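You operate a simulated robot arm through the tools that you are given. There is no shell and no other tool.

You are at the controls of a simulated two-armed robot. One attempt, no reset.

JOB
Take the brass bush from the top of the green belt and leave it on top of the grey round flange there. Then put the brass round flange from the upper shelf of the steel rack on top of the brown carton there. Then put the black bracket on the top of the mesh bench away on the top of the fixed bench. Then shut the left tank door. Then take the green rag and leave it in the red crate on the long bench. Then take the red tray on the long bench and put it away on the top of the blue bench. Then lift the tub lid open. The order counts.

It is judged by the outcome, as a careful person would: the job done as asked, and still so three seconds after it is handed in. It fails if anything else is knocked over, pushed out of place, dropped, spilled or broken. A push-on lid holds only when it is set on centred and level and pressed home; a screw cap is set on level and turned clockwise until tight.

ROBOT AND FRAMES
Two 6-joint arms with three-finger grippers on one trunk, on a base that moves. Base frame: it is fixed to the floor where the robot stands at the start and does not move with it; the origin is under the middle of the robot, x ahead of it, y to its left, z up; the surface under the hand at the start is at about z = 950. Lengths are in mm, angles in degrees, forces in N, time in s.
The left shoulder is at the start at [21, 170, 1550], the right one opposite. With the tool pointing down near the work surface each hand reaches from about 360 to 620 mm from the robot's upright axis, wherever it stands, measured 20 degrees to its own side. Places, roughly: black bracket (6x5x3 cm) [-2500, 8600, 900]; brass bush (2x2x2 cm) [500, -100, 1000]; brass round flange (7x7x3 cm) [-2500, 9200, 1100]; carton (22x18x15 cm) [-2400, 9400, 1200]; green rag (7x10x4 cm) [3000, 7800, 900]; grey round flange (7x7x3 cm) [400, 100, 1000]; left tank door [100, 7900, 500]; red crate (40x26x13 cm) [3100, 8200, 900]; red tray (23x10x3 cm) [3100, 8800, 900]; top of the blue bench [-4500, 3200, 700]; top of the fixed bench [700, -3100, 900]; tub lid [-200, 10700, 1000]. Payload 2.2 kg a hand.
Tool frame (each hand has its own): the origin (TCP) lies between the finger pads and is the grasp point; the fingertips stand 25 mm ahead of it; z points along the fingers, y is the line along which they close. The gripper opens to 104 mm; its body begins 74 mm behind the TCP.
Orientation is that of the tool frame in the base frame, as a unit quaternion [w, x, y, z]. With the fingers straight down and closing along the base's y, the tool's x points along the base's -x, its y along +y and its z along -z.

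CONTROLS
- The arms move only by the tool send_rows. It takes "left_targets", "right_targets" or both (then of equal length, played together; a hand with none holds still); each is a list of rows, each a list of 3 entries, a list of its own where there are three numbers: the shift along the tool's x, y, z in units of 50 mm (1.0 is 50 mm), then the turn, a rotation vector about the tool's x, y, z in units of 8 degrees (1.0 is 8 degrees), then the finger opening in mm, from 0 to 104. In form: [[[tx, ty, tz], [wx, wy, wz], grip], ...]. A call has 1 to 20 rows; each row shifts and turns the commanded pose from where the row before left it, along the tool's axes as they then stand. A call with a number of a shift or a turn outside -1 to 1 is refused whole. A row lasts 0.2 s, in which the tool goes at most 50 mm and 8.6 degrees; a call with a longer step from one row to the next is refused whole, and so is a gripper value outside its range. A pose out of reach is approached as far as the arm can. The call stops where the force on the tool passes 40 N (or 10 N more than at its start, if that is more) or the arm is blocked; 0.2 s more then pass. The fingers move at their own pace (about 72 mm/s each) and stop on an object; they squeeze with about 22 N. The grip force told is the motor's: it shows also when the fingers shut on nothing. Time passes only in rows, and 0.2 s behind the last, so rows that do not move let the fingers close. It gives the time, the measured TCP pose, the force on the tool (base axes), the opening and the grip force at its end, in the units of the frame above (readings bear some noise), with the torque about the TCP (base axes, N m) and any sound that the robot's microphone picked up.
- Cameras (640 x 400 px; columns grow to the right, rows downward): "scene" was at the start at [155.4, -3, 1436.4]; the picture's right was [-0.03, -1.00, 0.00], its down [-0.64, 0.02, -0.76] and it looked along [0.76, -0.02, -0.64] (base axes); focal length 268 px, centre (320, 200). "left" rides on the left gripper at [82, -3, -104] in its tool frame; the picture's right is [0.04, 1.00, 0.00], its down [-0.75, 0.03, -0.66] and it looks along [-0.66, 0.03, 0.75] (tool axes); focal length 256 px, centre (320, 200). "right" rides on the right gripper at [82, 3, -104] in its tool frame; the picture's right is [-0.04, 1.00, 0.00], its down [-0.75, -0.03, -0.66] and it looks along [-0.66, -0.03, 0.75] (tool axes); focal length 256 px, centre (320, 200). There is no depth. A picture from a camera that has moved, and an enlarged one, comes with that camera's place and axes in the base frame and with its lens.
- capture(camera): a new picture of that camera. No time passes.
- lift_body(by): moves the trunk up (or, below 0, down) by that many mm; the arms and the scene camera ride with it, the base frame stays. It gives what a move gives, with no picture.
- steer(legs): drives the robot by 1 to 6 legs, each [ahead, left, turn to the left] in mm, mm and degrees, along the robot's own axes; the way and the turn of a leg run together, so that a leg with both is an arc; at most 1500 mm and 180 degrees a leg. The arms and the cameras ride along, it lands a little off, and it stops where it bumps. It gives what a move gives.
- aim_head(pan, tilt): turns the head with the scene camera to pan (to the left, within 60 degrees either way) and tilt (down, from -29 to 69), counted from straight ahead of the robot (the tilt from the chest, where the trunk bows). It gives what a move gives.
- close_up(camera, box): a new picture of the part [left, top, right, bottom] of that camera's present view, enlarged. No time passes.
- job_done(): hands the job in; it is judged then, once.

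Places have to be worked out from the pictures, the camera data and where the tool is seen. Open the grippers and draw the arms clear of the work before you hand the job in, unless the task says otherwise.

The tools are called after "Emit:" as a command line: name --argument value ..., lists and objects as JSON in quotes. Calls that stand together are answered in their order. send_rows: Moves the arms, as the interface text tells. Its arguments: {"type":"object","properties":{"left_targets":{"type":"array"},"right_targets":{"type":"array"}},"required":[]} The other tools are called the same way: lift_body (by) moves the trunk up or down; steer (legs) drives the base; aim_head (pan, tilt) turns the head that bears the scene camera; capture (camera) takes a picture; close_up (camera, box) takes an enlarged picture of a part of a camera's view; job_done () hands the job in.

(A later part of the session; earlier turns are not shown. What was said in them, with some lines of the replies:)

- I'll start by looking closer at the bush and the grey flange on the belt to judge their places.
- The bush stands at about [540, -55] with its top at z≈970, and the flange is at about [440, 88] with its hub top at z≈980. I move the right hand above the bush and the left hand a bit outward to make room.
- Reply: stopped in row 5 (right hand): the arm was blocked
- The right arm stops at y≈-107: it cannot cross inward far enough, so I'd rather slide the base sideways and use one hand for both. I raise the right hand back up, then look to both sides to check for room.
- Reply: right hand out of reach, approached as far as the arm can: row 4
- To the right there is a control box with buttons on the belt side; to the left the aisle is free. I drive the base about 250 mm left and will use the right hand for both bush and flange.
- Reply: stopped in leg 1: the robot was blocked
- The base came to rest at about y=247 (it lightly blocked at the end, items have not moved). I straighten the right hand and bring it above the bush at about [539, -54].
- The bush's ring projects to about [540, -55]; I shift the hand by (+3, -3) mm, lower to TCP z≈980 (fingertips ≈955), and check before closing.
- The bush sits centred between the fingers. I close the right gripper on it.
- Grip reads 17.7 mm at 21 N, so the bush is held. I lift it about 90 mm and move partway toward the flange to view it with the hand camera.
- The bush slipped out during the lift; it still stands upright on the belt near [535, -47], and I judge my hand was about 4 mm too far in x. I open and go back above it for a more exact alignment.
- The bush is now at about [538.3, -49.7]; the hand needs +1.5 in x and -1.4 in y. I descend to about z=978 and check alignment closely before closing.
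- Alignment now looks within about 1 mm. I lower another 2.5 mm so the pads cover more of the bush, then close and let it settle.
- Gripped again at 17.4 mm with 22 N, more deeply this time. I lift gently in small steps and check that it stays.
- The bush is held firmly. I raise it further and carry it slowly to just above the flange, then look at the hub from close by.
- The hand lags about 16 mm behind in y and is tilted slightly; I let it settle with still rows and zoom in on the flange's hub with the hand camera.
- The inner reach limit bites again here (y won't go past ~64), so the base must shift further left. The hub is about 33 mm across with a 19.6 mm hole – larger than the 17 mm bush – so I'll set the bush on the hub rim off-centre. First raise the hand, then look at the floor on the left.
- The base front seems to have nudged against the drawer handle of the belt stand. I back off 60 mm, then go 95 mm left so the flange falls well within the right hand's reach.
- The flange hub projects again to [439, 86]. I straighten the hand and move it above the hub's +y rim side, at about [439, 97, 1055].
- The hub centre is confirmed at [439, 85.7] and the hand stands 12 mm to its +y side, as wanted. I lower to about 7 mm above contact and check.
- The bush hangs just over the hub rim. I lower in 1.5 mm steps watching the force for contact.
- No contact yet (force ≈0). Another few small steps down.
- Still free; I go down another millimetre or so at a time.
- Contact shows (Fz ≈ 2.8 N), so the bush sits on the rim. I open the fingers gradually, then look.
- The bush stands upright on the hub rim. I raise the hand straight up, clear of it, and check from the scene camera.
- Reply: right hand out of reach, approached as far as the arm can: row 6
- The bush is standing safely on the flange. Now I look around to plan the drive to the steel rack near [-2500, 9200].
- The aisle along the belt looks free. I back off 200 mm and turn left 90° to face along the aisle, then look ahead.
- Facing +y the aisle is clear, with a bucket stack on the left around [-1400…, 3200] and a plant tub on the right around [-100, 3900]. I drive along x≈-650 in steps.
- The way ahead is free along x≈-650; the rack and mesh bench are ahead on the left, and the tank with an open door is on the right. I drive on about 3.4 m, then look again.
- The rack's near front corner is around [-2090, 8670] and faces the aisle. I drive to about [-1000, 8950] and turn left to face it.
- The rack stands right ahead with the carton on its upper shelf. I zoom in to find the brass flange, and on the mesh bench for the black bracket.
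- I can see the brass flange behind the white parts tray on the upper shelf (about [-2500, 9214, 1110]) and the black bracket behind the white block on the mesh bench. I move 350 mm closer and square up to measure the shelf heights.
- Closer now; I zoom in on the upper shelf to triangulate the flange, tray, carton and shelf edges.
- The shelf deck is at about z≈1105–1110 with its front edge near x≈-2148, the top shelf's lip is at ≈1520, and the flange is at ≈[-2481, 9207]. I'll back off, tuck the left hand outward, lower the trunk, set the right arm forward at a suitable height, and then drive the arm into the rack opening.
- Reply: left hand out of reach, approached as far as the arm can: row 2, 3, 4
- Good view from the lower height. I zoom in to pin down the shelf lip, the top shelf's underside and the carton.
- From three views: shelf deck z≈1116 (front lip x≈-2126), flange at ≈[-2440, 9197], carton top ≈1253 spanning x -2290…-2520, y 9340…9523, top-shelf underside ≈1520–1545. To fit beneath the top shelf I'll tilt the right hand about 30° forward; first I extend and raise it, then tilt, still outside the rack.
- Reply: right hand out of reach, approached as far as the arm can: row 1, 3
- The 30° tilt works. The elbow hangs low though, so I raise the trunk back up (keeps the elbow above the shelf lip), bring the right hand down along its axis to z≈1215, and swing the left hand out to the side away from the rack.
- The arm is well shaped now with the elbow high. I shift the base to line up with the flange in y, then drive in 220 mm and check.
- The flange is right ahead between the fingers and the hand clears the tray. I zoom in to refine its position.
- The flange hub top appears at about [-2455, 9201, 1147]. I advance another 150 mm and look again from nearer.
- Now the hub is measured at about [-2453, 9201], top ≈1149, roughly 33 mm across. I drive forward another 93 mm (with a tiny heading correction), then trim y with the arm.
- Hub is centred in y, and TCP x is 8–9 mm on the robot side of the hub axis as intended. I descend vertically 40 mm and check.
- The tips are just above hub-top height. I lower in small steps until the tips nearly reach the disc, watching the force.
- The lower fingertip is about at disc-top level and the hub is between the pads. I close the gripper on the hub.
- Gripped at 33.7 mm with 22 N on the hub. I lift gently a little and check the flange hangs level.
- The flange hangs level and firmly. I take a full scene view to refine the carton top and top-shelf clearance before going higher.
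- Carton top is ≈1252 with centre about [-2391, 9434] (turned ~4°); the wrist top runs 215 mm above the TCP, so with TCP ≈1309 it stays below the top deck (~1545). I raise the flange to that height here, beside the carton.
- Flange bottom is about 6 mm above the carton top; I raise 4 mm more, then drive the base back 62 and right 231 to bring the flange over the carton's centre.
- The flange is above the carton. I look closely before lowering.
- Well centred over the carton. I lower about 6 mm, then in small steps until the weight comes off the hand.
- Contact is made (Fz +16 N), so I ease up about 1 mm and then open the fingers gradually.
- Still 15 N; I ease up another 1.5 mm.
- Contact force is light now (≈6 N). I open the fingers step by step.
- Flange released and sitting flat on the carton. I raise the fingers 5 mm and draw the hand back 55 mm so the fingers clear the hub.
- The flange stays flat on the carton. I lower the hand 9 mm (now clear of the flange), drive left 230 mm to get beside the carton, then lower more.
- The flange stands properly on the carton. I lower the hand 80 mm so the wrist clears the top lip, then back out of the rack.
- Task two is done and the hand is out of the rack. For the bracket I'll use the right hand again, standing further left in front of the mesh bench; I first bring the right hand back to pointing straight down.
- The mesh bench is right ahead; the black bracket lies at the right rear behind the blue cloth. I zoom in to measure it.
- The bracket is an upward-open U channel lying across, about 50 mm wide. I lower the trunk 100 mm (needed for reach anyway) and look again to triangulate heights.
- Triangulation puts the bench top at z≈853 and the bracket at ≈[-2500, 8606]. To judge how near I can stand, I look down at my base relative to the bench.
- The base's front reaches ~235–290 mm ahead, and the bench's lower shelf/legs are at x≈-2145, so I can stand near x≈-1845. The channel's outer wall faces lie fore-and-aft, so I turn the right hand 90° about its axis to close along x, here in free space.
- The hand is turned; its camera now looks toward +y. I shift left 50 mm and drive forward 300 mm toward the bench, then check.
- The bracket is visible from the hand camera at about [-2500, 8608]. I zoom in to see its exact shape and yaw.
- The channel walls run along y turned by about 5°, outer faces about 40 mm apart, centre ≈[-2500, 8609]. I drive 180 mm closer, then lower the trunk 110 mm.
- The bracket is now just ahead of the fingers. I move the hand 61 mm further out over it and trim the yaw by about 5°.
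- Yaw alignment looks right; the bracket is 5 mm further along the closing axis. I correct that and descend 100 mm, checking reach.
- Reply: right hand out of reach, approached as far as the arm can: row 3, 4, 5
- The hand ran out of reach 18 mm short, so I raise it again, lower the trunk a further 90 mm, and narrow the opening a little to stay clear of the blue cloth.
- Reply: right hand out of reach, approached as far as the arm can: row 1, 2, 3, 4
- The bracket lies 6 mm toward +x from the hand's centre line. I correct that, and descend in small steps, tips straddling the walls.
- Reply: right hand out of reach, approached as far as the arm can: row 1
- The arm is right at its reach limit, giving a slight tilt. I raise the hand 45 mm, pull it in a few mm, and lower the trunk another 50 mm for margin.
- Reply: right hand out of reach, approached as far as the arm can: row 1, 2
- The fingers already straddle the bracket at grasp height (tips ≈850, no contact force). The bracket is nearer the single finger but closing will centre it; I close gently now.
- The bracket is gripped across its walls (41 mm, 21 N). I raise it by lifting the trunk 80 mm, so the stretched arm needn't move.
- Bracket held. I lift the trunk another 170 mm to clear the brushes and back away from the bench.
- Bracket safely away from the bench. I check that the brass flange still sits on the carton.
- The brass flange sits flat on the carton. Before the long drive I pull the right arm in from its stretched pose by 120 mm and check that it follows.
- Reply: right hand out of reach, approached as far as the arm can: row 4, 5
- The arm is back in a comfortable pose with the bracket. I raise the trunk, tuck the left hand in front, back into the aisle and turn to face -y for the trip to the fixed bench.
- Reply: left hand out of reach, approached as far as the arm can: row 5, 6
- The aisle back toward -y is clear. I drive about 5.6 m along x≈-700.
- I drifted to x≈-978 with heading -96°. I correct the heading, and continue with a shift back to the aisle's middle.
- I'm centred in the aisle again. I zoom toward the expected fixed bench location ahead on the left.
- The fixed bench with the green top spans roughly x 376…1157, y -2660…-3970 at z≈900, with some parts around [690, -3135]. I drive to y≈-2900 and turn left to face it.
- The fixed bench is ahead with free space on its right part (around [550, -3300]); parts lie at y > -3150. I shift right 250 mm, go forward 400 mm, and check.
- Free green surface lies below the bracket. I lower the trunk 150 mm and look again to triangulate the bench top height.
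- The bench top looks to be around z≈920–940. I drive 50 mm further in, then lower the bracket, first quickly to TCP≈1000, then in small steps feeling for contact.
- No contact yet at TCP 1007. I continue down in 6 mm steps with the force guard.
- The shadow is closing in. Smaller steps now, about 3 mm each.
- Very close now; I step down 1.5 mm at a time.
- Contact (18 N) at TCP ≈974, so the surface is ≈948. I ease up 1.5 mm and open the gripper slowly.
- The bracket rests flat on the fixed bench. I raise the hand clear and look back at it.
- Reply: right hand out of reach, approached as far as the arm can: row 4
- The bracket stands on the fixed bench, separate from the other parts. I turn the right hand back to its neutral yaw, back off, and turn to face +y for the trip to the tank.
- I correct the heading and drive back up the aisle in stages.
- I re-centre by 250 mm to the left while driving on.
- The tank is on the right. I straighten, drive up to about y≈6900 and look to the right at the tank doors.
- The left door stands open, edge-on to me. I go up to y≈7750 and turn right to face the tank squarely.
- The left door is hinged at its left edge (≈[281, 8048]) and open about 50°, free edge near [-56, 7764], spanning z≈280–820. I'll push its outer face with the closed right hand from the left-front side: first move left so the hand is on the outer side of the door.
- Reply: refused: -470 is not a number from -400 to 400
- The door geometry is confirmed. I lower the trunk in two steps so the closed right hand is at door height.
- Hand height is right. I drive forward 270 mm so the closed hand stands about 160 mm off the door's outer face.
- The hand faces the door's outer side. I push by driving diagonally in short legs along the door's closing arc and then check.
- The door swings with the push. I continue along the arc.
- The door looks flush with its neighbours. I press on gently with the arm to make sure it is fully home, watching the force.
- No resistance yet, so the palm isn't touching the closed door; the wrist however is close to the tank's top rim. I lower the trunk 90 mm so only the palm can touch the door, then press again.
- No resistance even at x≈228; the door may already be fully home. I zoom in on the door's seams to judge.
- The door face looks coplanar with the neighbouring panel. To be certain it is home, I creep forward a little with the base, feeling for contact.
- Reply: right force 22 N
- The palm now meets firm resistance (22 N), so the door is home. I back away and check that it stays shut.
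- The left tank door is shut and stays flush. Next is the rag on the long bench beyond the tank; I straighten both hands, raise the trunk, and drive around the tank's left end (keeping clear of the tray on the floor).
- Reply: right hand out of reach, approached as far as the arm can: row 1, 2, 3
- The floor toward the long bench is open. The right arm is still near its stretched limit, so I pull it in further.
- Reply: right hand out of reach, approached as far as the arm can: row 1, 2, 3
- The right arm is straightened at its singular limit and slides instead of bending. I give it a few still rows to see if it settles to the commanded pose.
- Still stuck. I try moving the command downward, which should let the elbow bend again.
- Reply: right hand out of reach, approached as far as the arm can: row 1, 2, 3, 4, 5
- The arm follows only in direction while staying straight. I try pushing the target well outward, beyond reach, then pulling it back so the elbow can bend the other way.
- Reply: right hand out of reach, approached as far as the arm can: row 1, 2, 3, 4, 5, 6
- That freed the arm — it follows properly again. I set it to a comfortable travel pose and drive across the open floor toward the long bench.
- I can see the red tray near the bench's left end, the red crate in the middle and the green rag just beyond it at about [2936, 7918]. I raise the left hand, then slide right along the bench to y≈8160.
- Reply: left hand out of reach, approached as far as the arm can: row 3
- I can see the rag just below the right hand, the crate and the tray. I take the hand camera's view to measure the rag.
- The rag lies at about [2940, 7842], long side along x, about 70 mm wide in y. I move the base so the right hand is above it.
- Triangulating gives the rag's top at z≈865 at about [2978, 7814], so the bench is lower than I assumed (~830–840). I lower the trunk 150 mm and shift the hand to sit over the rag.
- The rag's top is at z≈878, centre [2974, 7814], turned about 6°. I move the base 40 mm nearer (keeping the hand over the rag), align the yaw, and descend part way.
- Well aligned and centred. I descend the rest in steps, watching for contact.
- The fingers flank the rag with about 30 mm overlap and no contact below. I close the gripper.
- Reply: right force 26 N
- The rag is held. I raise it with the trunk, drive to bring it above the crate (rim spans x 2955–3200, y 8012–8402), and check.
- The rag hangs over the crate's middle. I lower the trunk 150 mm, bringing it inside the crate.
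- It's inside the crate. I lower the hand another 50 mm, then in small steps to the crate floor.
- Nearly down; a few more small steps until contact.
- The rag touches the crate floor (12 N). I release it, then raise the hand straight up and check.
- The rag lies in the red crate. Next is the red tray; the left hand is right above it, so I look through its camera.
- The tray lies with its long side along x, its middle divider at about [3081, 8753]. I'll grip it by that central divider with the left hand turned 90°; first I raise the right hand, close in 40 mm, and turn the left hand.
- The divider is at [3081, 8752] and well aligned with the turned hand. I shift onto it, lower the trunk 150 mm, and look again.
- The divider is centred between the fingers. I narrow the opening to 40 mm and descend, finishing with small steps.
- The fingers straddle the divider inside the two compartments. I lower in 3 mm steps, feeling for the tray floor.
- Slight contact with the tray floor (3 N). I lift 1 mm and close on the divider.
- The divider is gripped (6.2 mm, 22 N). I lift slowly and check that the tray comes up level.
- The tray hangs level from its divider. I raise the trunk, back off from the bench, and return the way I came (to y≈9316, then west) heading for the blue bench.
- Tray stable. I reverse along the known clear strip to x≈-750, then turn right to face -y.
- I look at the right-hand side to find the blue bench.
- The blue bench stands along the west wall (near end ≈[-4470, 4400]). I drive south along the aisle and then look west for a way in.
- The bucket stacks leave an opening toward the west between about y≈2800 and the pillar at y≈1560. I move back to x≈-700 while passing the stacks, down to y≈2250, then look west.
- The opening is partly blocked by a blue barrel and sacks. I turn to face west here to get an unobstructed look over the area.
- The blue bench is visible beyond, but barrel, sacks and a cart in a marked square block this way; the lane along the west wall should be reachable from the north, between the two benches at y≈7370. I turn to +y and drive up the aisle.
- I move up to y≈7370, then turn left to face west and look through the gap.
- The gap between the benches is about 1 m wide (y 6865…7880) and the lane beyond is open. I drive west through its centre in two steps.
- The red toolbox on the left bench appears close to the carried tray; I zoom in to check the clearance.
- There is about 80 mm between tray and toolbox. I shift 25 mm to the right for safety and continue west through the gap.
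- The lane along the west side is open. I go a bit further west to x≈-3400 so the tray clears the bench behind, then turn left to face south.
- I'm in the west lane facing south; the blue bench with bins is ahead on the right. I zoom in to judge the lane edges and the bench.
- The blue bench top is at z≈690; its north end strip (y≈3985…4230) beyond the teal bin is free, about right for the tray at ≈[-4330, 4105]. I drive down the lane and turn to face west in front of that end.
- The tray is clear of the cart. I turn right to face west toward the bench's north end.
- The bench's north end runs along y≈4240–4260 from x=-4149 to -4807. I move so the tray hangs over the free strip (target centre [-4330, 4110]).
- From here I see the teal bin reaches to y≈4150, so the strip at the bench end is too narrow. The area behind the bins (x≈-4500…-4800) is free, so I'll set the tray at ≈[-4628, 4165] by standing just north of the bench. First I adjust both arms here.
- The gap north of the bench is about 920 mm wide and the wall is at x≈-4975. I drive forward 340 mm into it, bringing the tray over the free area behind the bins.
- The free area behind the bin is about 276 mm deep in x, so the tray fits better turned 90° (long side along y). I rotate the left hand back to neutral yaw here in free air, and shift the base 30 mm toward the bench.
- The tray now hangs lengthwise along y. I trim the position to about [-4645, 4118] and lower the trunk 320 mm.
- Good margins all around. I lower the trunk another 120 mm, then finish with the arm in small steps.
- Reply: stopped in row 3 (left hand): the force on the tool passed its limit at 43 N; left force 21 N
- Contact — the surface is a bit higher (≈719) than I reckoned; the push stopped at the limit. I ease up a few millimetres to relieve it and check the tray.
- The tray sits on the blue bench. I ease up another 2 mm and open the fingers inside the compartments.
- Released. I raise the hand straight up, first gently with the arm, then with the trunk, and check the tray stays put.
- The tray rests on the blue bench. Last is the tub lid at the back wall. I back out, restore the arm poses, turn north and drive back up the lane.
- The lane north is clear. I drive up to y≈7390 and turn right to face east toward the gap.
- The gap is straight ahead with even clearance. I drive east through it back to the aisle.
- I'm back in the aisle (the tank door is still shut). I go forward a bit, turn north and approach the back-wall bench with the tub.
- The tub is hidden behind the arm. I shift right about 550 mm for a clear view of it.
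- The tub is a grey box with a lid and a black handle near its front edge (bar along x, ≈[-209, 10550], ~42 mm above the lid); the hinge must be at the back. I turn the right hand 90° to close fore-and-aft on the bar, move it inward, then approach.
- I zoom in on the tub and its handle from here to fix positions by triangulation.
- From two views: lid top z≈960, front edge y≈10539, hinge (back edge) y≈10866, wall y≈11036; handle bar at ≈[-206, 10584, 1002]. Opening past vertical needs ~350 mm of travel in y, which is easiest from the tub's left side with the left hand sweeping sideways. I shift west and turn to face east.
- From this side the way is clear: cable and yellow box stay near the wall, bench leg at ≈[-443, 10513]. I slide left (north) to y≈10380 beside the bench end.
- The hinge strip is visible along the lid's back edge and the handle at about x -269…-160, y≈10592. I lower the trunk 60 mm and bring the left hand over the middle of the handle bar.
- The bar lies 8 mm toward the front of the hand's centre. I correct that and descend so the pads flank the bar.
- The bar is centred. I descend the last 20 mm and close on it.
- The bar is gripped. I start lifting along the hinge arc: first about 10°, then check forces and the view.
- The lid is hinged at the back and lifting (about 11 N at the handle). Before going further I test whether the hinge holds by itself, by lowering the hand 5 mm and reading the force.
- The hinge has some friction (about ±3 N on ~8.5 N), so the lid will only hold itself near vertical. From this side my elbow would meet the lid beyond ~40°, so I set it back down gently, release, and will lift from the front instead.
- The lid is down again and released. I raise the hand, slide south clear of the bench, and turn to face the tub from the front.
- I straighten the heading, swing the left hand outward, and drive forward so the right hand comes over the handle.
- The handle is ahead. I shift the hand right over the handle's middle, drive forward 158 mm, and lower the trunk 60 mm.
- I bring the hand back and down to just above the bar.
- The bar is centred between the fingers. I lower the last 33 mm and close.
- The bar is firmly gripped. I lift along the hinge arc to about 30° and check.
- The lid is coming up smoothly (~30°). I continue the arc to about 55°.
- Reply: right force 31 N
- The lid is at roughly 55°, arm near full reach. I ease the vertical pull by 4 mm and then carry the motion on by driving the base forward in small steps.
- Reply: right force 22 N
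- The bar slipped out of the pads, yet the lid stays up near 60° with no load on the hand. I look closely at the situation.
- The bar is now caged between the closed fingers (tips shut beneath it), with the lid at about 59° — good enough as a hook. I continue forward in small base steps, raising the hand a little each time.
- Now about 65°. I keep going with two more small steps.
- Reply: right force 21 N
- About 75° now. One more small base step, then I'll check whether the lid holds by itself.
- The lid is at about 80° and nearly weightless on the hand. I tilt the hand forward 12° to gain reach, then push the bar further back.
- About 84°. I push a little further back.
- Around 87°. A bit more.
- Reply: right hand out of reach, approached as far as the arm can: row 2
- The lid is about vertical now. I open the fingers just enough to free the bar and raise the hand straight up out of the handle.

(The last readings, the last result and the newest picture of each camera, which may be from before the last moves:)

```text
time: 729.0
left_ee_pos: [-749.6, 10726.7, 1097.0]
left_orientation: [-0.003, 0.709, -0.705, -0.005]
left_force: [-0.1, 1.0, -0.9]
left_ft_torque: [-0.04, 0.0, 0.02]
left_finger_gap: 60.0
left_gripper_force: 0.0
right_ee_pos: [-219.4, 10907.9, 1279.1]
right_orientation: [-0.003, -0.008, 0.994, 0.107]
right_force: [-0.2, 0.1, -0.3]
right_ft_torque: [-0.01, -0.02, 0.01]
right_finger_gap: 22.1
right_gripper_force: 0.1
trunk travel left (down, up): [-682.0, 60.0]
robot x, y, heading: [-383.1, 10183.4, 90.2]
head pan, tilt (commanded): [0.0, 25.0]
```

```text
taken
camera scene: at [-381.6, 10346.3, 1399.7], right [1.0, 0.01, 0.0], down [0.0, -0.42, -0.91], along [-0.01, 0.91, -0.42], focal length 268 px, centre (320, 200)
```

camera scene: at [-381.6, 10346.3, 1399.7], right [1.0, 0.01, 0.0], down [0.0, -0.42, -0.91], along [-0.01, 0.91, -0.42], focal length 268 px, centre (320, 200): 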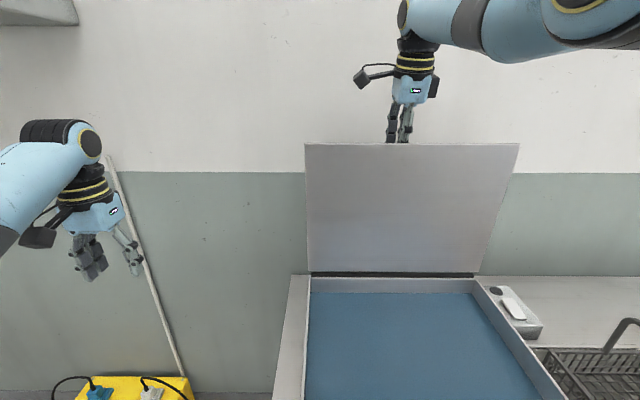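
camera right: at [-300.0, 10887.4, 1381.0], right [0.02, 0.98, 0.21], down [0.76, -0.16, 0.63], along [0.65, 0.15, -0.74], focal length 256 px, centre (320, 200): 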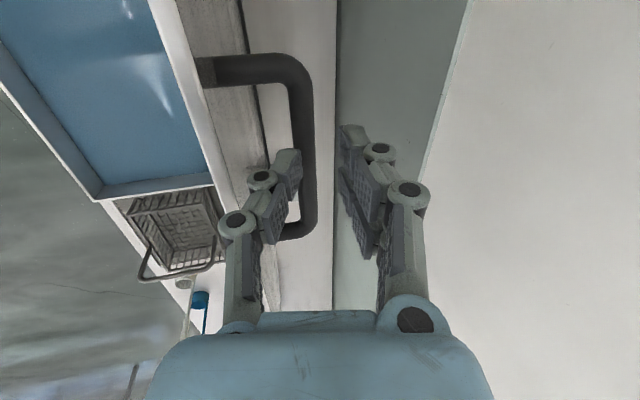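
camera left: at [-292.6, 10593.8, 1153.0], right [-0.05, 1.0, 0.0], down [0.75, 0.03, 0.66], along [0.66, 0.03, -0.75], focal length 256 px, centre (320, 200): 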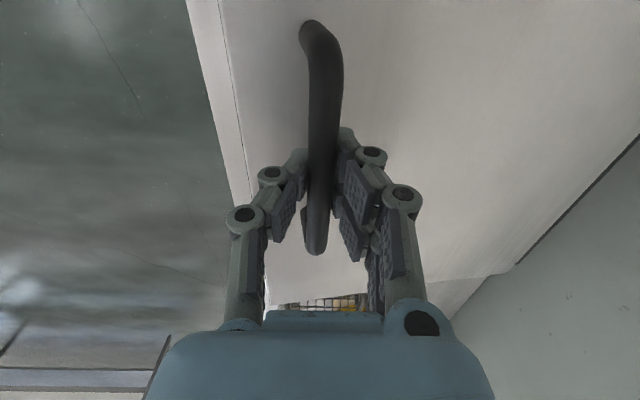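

The lid stands upright by itself. I lift the hand over the lid's top edge with the trunk, back off, and look.

Emit:
lift_body --by 60

Emit:
steer --legs '[[-150, 0, 0]]'

Emit:
capture --camera "scene"

Emit:
capture --camera "right"

```text
time: 730.0
left_ee_pos: [-748.5, 10726.3, 1157.3]
left_orientation: [-0.003, 0.709, -0.705, -0.005]
left_force: [-0.1, 0.2, -0.8]
left_ft_torque: [0.0, 0.01, 0.02]
left_finger_gap: 59.7
left_gripper_force: 0.1
right_ee_pos: [-218.8, 10907.1, 1339.5]
right_orientation: [-0.003, -0.008, 0.994, 0.106]
right_force: [0.4, -0.8, -0.3]
right_ft_torque: [0.04, 0.02, -0.02]
right_finger_gap: 21.9
right_gripper_force: 0.1
trunk travel left (down, up): [-742.0, 0.0]
robot x, y, heading: [-380.6, 10181.6, 90.2]
head pan, tilt (commanded): [0.0, 25.0]
```

```text
time: 731.3
left_ee_pos: [-746.1, 10579.8, 1156.6]
left_orientation: [-0.003, 0.71, -0.704, -0.004]
left_force: [-0.1, 0.6, -0.1]
left_ft_torque: [-0.01, -0.01, 0.03]
left_finger_gap: 59.8
left_gripper_force: 0.0
right_ee_pos: [-218.4, 10760.9, 1338.3]
right_orientation: [-0.003, -0.008, 0.994, 0.106]
right_force: [-0.1, -0.5, -0.3]
right_ft_torque: [-0.02, 0.01, -0.04]
right_finger_gap: 21.7
right_gripper_force: 0.1
trunk travel left (down, up): [-742.0, 0.0]
robot x, y, heading: [-386.3, 10038.3, 90.4]
head pan, tilt (commanded): [0.0, 25.0]
```

```text
taken
camera scene: at [-380.7, 10199.7, 1459.7], right [1.0, 0.01, 0.0], down [0.0, -0.42, -0.91], along [-0.01, 0.91, -0.42], focal length 268 px, centre (320, 200)
```

scene: 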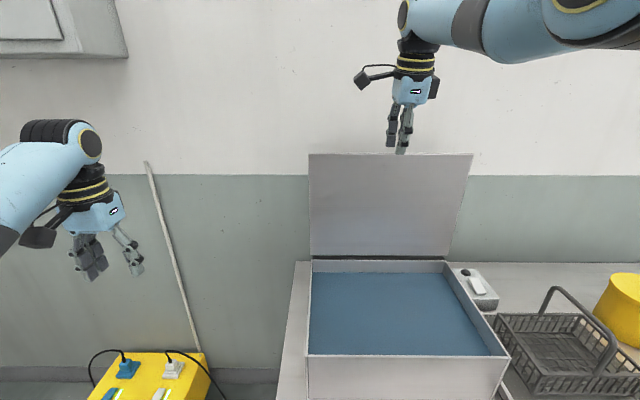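

```text
taken
camera right: at [-298.6, 10740.4, 1439.5], right [0.02, 0.98, 0.21], down [0.76, -0.16, 0.63], along [0.65, 0.14, -0.74], focal length 256 px, centre (320, 200)
```

right: 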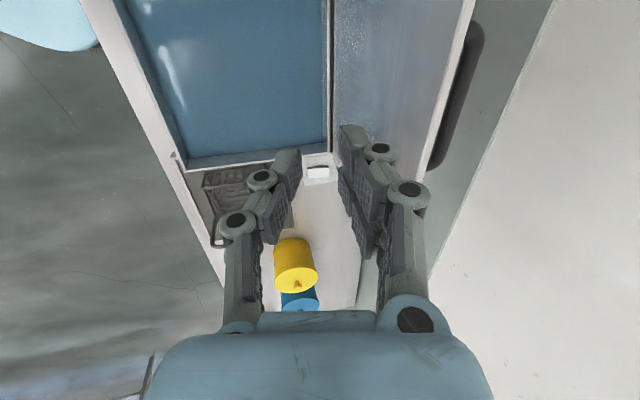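

The lid is open and stands by itself near vertical. To make it safe I will push it a bit further back past vertical with the closed hand: lower the trunk and advance gently.

Emit:
send_rows --right_targets '[[[0, 0, 0], [0, 0, 0], 0], [[0, 0, 0], [0, 0, 0], 0]]'

Emit:
lift_body --by -100

Emit:
steer --legs '[[70, 0, 0]]'

Emit:
capture --camera "right"

Emit:
capture --camera "scene"

```text
time: 731.9
left_ee_pos: [-747.1, 10579.8, 1157.2]
left_orientation: [-0.004, 0.709, -0.705, -0.005]
left_force: [0.3, -1.1, -0.1]
left_ft_torque: [0.02, 0.02, 0.02]
left_finger_gap: 60.1
left_gripper_force: 0.0
right_ee_pos: [-216.9, 10758.9, 1338.1]
right_orientation: [-0.003, -0.009, 0.994, 0.106]
right_force: [0.0, -0.1, -0.3]
right_ft_torque: [-0.03, -0.01, 0.0]
right_finger_gap: 0.1
right_gripper_force: 21.8
trunk travel left (down, up): [-742.0, 0.0]
robot x, y, heading: [-378.4, 10037.3, 90.7]
head pan, tilt (commanded): [0.0, 25.0]
```

```text
time: 733.3
left_ee_pos: [-747.5, 10578.2, 1057.7]
left_orientation: [-0.005, 0.708, -0.706, -0.005]
left_force: [-0.2, -0.5, -0.1]
left_ft_torque: [0.0, -0.01, 0.0]
left_finger_gap: 59.9
left_gripper_force: 0.0
right_ee_pos: [-217.9, 10760.0, 1238.9]
right_orientation: [-0.003, -0.007, 0.994, 0.107]
right_force: [0.6, -0.2, -0.3]
right_ft_torque: [0.02, 0.01, -0.01]
right_finger_gap: 0.2
right_gripper_force: 21.6
trunk travel left (down, up): [-642.0, 100.0]
robot x, y, heading: [-378.2, 10035.5, 90.2]
head pan, tilt (commanded): [0.0, 25.0]
```

```text
time: 734.3
left_ee_pos: [-748.7, 10651.7, 1057.8]
left_orientation: [-0.003, 0.709, -0.705, -0.005]
left_force: [0.1, 1.4, 0.1]
left_ft_torque: [-0.04, 0.01, 0.04]
left_finger_gap: 59.7
left_gripper_force: 0.1
right_ee_pos: [-218.2, 10832.1, 1237.4]
right_orientation: [-0.002, -0.008, 0.994, 0.106]
right_force: [-0.3, 0.0, -0.4]
right_ft_torque: [-0.08, 0.0, 0.01]
right_finger_gap: 0.0
right_gripper_force: 21.9
trunk travel left (down, up): [-642.0, 100.0]
robot x, y, heading: [-381.7, 10105.4, 90.2]
head pan, tilt (commanded): [0.0, 25.0]
```

```text
taken
camera right: at [-298.6, 10811.8, 1339.2], right [0.02, 0.98, 0.21], down [0.76, -0.16, 0.63], along [0.65, 0.14, -0.74], focal length 256 px, centre (320, 200)
```

right: 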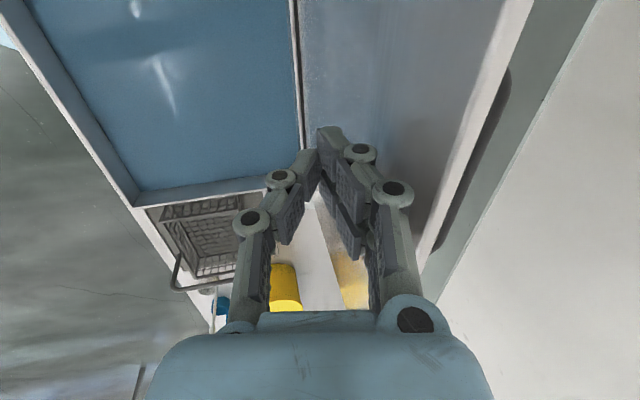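

```text
taken
camera scene: at [-380.8, 10271.3, 1359.5], right [1.0, 0.01, 0.0], down [0.0, -0.42, -0.91], along [-0.01, 0.91, -0.42], focal length 268 px, centre (320, 200)
```

scene: 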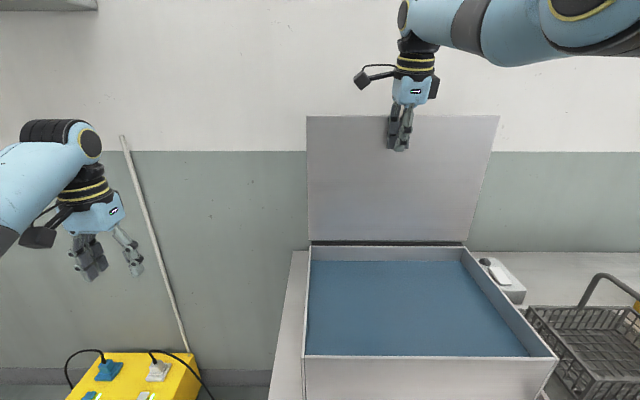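

The closed fingers are at the lid's inner face. I advance another 45 mm to tip it past vertical.

Emit:
steer --legs '[[25, 0, 0]]'

Emit:
steer --legs '[[25, 0, 0]]'

Emit:
capture --camera "right"

Emit:
capture --camera "scene"

```text
time: 735.1
left_ee_pos: [-748.7, 10672.8, 1058.5]
left_orientation: [-0.004, 0.709, -0.705, -0.005]
left_force: [0.5, -0.7, 0.2]
left_ft_torque: [0.02, 0.0, 0.0]
left_finger_gap: 60.4
left_gripper_force: 0.1
right_ee_pos: [-219.0, 10854.3, 1239.7]
right_orientation: [-0.004, -0.008, 0.994, 0.108]
right_force: [0.3, 0.8, -0.3]
right_ft_torque: [0.01, -0.03, 0.02]
right_finger_gap: 0.0
right_gripper_force: 21.7
trunk travel left (down, up): [-642.0, 100.0]
robot x, y, heading: [-379.3, 10133.1, 90.2]
head pan, tilt (commanded): [0.0, 25.0]
```

```text
time: 735.9
left_ee_pos: [-749.0, 10697.9, 1058.7]
left_orientation: [-0.004, 0.709, -0.705, -0.006]
left_force: [-1.1, 0.1, 0.6]
left_ft_torque: [0.01, 0.0, 0.03]
left_finger_gap: 60.3
left_gripper_force: 0.0
right_ee_pos: [-219.6, 10879.7, 1238.6]
right_orientation: [-0.002, -0.008, 0.994, 0.107]
right_force: [0.2, -0.4, -0.5]
right_ft_torque: [0.04, -0.04, 0.01]
right_finger_gap: 0.0
right_gripper_force: 22.1
trunk travel left (down, up): [-642.0, 100.0]
robot x, y, heading: [-380.5, 10160.5, 90.4]
head pan, tilt (commanded): [0.0, 25.0]
```

```text
taken
camera right: at [-299.9, 10859.1, 1341.1], right [0.02, 0.98, 0.21], down [0.76, -0.16, 0.63], along [0.65, 0.15, -0.74], focal length 256 px, centre (320, 200)
```

right: 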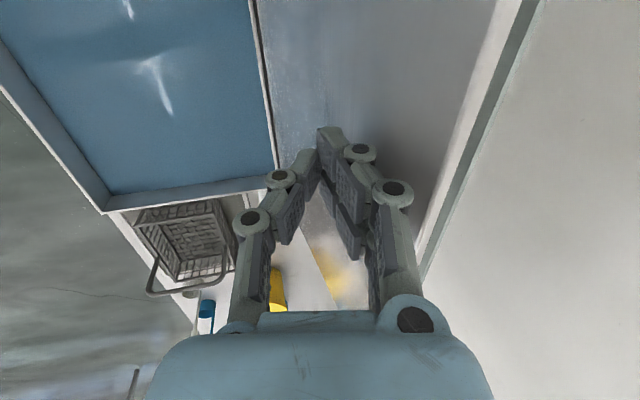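

```text
taken
camera scene: at [-381.4, 10318.5, 1359.8], right [1.0, 0.01, 0.0], down [0.0, -0.42, -0.91], along [-0.01, 0.91, -0.42], focal length 268 px, centre (320, 200)
```

scene: 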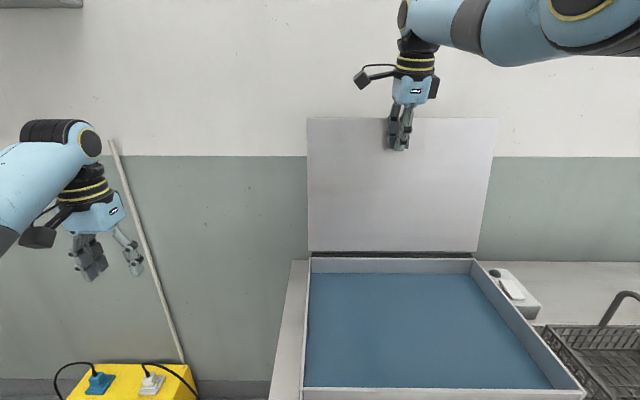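

The lid is now a bit past vertical. One more 15 mm nudge, then I withdraw and check.

Emit:
steer --legs '[[16, 0, 0]]'

Emit:
steer --legs '[[-350, 0, 0]]'

Emit:
aim_head --pan -15 --tilt 25

Emit:
capture --camera "scene"

```text
time: 736.7
left_ee_pos: [-749.0, 10712.6, 1060.2]
left_orientation: [-0.004, 0.709, -0.705, -0.006]
left_force: [-0.1, -0.3, -0.5]
left_ft_torque: [0.01, 0.02, -0.02]
left_finger_gap: 60.0
left_gripper_force: 0.1
right_ee_pos: [-219.3, 10892.1, 1240.2]
right_orientation: [-0.003, -0.008, 0.994, 0.106]
right_force: [0.2, -20.9, 0.4]
right_ft_torque: [0.11, 0.02, -0.27]
right_finger_gap: 0.0
right_gripper_force: 21.9
trunk travel left (down, up): [-642.0, 100.0]
robot x, y, heading: [-382.8, 10169.4, 90.4]
head pan, tilt (commanded): [0.0, 25.0]
```

```text
time: 739.0
left_ee_pos: [-746.2, 10362.1, 1057.7]
left_orientation: [-0.004, 0.71, -0.705, -0.005]
left_force: [0.6, -1.0, -0.1]
left_ft_torque: [-0.01, 0.04, -0.02]
left_finger_gap: 60.1
left_gripper_force: 0.0
right_ee_pos: [-217.1, 10543.0, 1237.4]
right_orientation: [-0.003, -0.009, 0.994, 0.105]
right_force: [0.2, -0.3, -0.3]
right_ft_torque: [0.03, 0.02, 0.0]
right_finger_gap: 0.1
right_gripper_force: 21.8
trunk travel left (down, up): [-642.0, 100.0]
robot x, y, heading: [-377.2, 9821.4, 90.5]
head pan, tilt (commanded): [0.0, 25.0]
```

```text
time: 739.7
left_ee_pos: [-747.0, 10362.5, 1057.6]
left_orientation: [-0.004, 0.71, -0.704, -0.004]
left_force: [0.4, -0.4, 0.6]
left_ft_torque: [-0.02, -0.01, 0.0]
left_finger_gap: 59.7
left_gripper_force: 0.0
right_ee_pos: [-217.6, 10543.3, 1237.8]
right_orientation: [-0.003, -0.009, 0.994, 0.104]
right_force: [0.5, -1.0, -0.3]
right_ft_torque: [-0.03, 0.01, -0.01]
right_finger_gap: 0.0
right_gripper_force: 21.9
trunk travel left (down, up): [-642.0, 100.0]
robot x, y, heading: [-374.4, 9817.5, 90.7]
head pan, tilt (commanded): [-15.0, 25.0]
```

```text
taken
camera scene: at [-355.2, 9980.6, 1359.6], right [0.97, -0.25, 0.0], down [-0.11, -0.41, -0.91], along [0.23, 0.88, -0.42], focal length 268 px, centre (320, 200)
```

scene: 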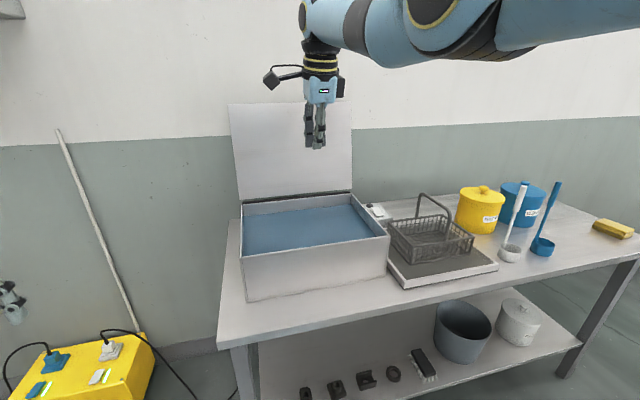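

The lid met its stop (≈100°) and stands open past vertical; nothing else on the bench moved. I open the grippers, back well clear, and take a last look.

Emit:
steer --legs '[[-350, 0, 0]]'

Emit:
send_rows --right_targets '[[[0, 0, 0], [0, 0, 0], 60], [[0, 0, 0], [0, 0, 0], 100], [[0, 0, 0], [0, 0, 0], 100]]' --left_targets '[[[0, 0, 0], [0, 0, 0], 80], [[0, 0, 0], [0, 0, 0], 100], [[0, 0, 0], [0, 0, 0], 100]]'

Emit:
aim_head --pan 0 --tilt 18

Emit:
capture --camera "scene"

```text
time: 742.0
left_ee_pos: [-744.1, 10008.0, 1057.9]
left_orientation: [-0.004, 0.71, -0.704, -0.004]
left_force: [-0.4, 0.0, -0.4]
left_ft_torque: [0.0, -0.01, -0.02]
left_finger_gap: 59.9
left_gripper_force: 0.0
right_ee_pos: [-216.4, 10189.5, 1238.3]
right_orientation: [-0.003, -0.01, 0.994, 0.106]
right_force: [-0.5, -0.5, 0.3]
right_ft_torque: [0.03, 0.0, 0.0]
right_finger_gap: 0.2
right_gripper_force: 21.8
trunk travel left (down, up): [-642.0, 100.0]
robot x, y, heading: [-373.7, 9463.6, 90.6]
head pan, tilt (commanded): [-15.0, 25.0]
```

```text
time: 742.8
left_ee_pos: [-744.5, 10009.7, 1056.9]
left_orientation: [-0.004, 0.71, -0.704, -0.005]
left_force: [0.2, 0.0, -0.1]
left_ft_torque: [0.02, -0.01, 0.02]
left_finger_gap: 100.1
left_gripper_force: 0.0
right_ee_pos: [-216.8, 10190.8, 1238.3]
right_orientation: [-0.002, -0.011, 0.995, 0.104]
right_force: [0.7, -0.9, 0.3]
right_ft_torque: [0.01, 0.0, -0.04]
right_finger_gap: 98.1
right_gripper_force: 0.0
trunk travel left (down, up): [-642.0, 100.0]
robot x, y, heading: [-375.9, 9469.9, 90.5]
head pan, tilt (commanded): [-15.0, 25.0]
```

```text
time: 743.6
left_ee_pos: [-743.8, 10009.3, 1056.9]
left_orientation: [-0.003, 0.709, -0.705, -0.006]
left_force: [0.4, 0.0, -0.1]
left_ft_torque: [0.03, 0.0, -0.02]
left_finger_gap: 100.3
left_gripper_force: 0.2
right_ee_pos: [-215.6, 10190.7, 1237.3]
right_orientation: [-0.002, -0.01, 0.994, 0.105]
right_force: [0.7, -0.4, 0.6]
right_ft_torque: [0.02, 0.01, 0.01]
right_finger_gap: 100.0
right_gripper_force: 0.1
trunk travel left (down, up): [-642.0, 100.0]
robot x, y, heading: [-373.1, 9462.5, 90.5]
head pan, tilt (commanded): [0.0, 18.0]
```

```text
taken
camera scene: at [-375.8, 9631.5, 1371.0], right [1.0, 0.01, 0.0], down [0.0, -0.31, -0.95], along [-0.01, 0.95, -0.31], focal length 268 px, centre (320, 200)
```

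scene: 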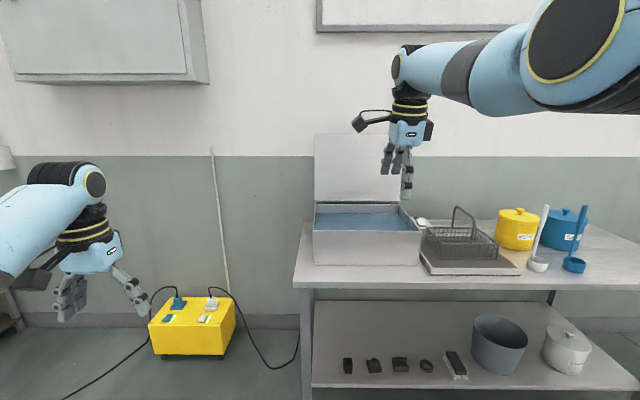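

The tub lid stands open, both grippers are open, and the arms are clear of the work. I placed the bush, flange, bracket, rag and tray where asked and shut the tank door, and each looked right when I last saw it. I hand in the job.

Emit:
job_done

```text
The job is handed in.
```

I did all seven tasks in the order given and handed the job in; it has not told me whether it passed.

- **Brass bush:** it stands on top of the grey flange, slightly off centre. The flange's hole is wider than the bush, so I set it on the rim to stop it dropping in. It slipped out of the grip on the first try but stayed upright on the belt.
- **Brass flange:** it sits flat on the brown carton on the rack's upper shelf.
- **Black bracket:** it lies flat on the fixed bench, clear of the other parts there.
- **Left tank door:** I pushed it shut until it met firm resistance, and it was still flush when I passed it later.
- **Green rag:** it is on the floor of the red crate.
- **Red tray:** it is on the blue bench, behind the bins, because the strip at the end of the bench was too narrow. It touched down a little hard (about 43 N) but sat flat afterwards.
- **Tub lid:** it is open past vertical, resting at its stop. My first attempt, from the left side, would have hit the lid with my elbow, so I set the lid down and lifted it from the front.

At the start, the base was blocked once while moving sideways at the belt, probably against a drawer handle. I saw nothing out of place there or anywhere else. Both grippers are open and the arms are clear.
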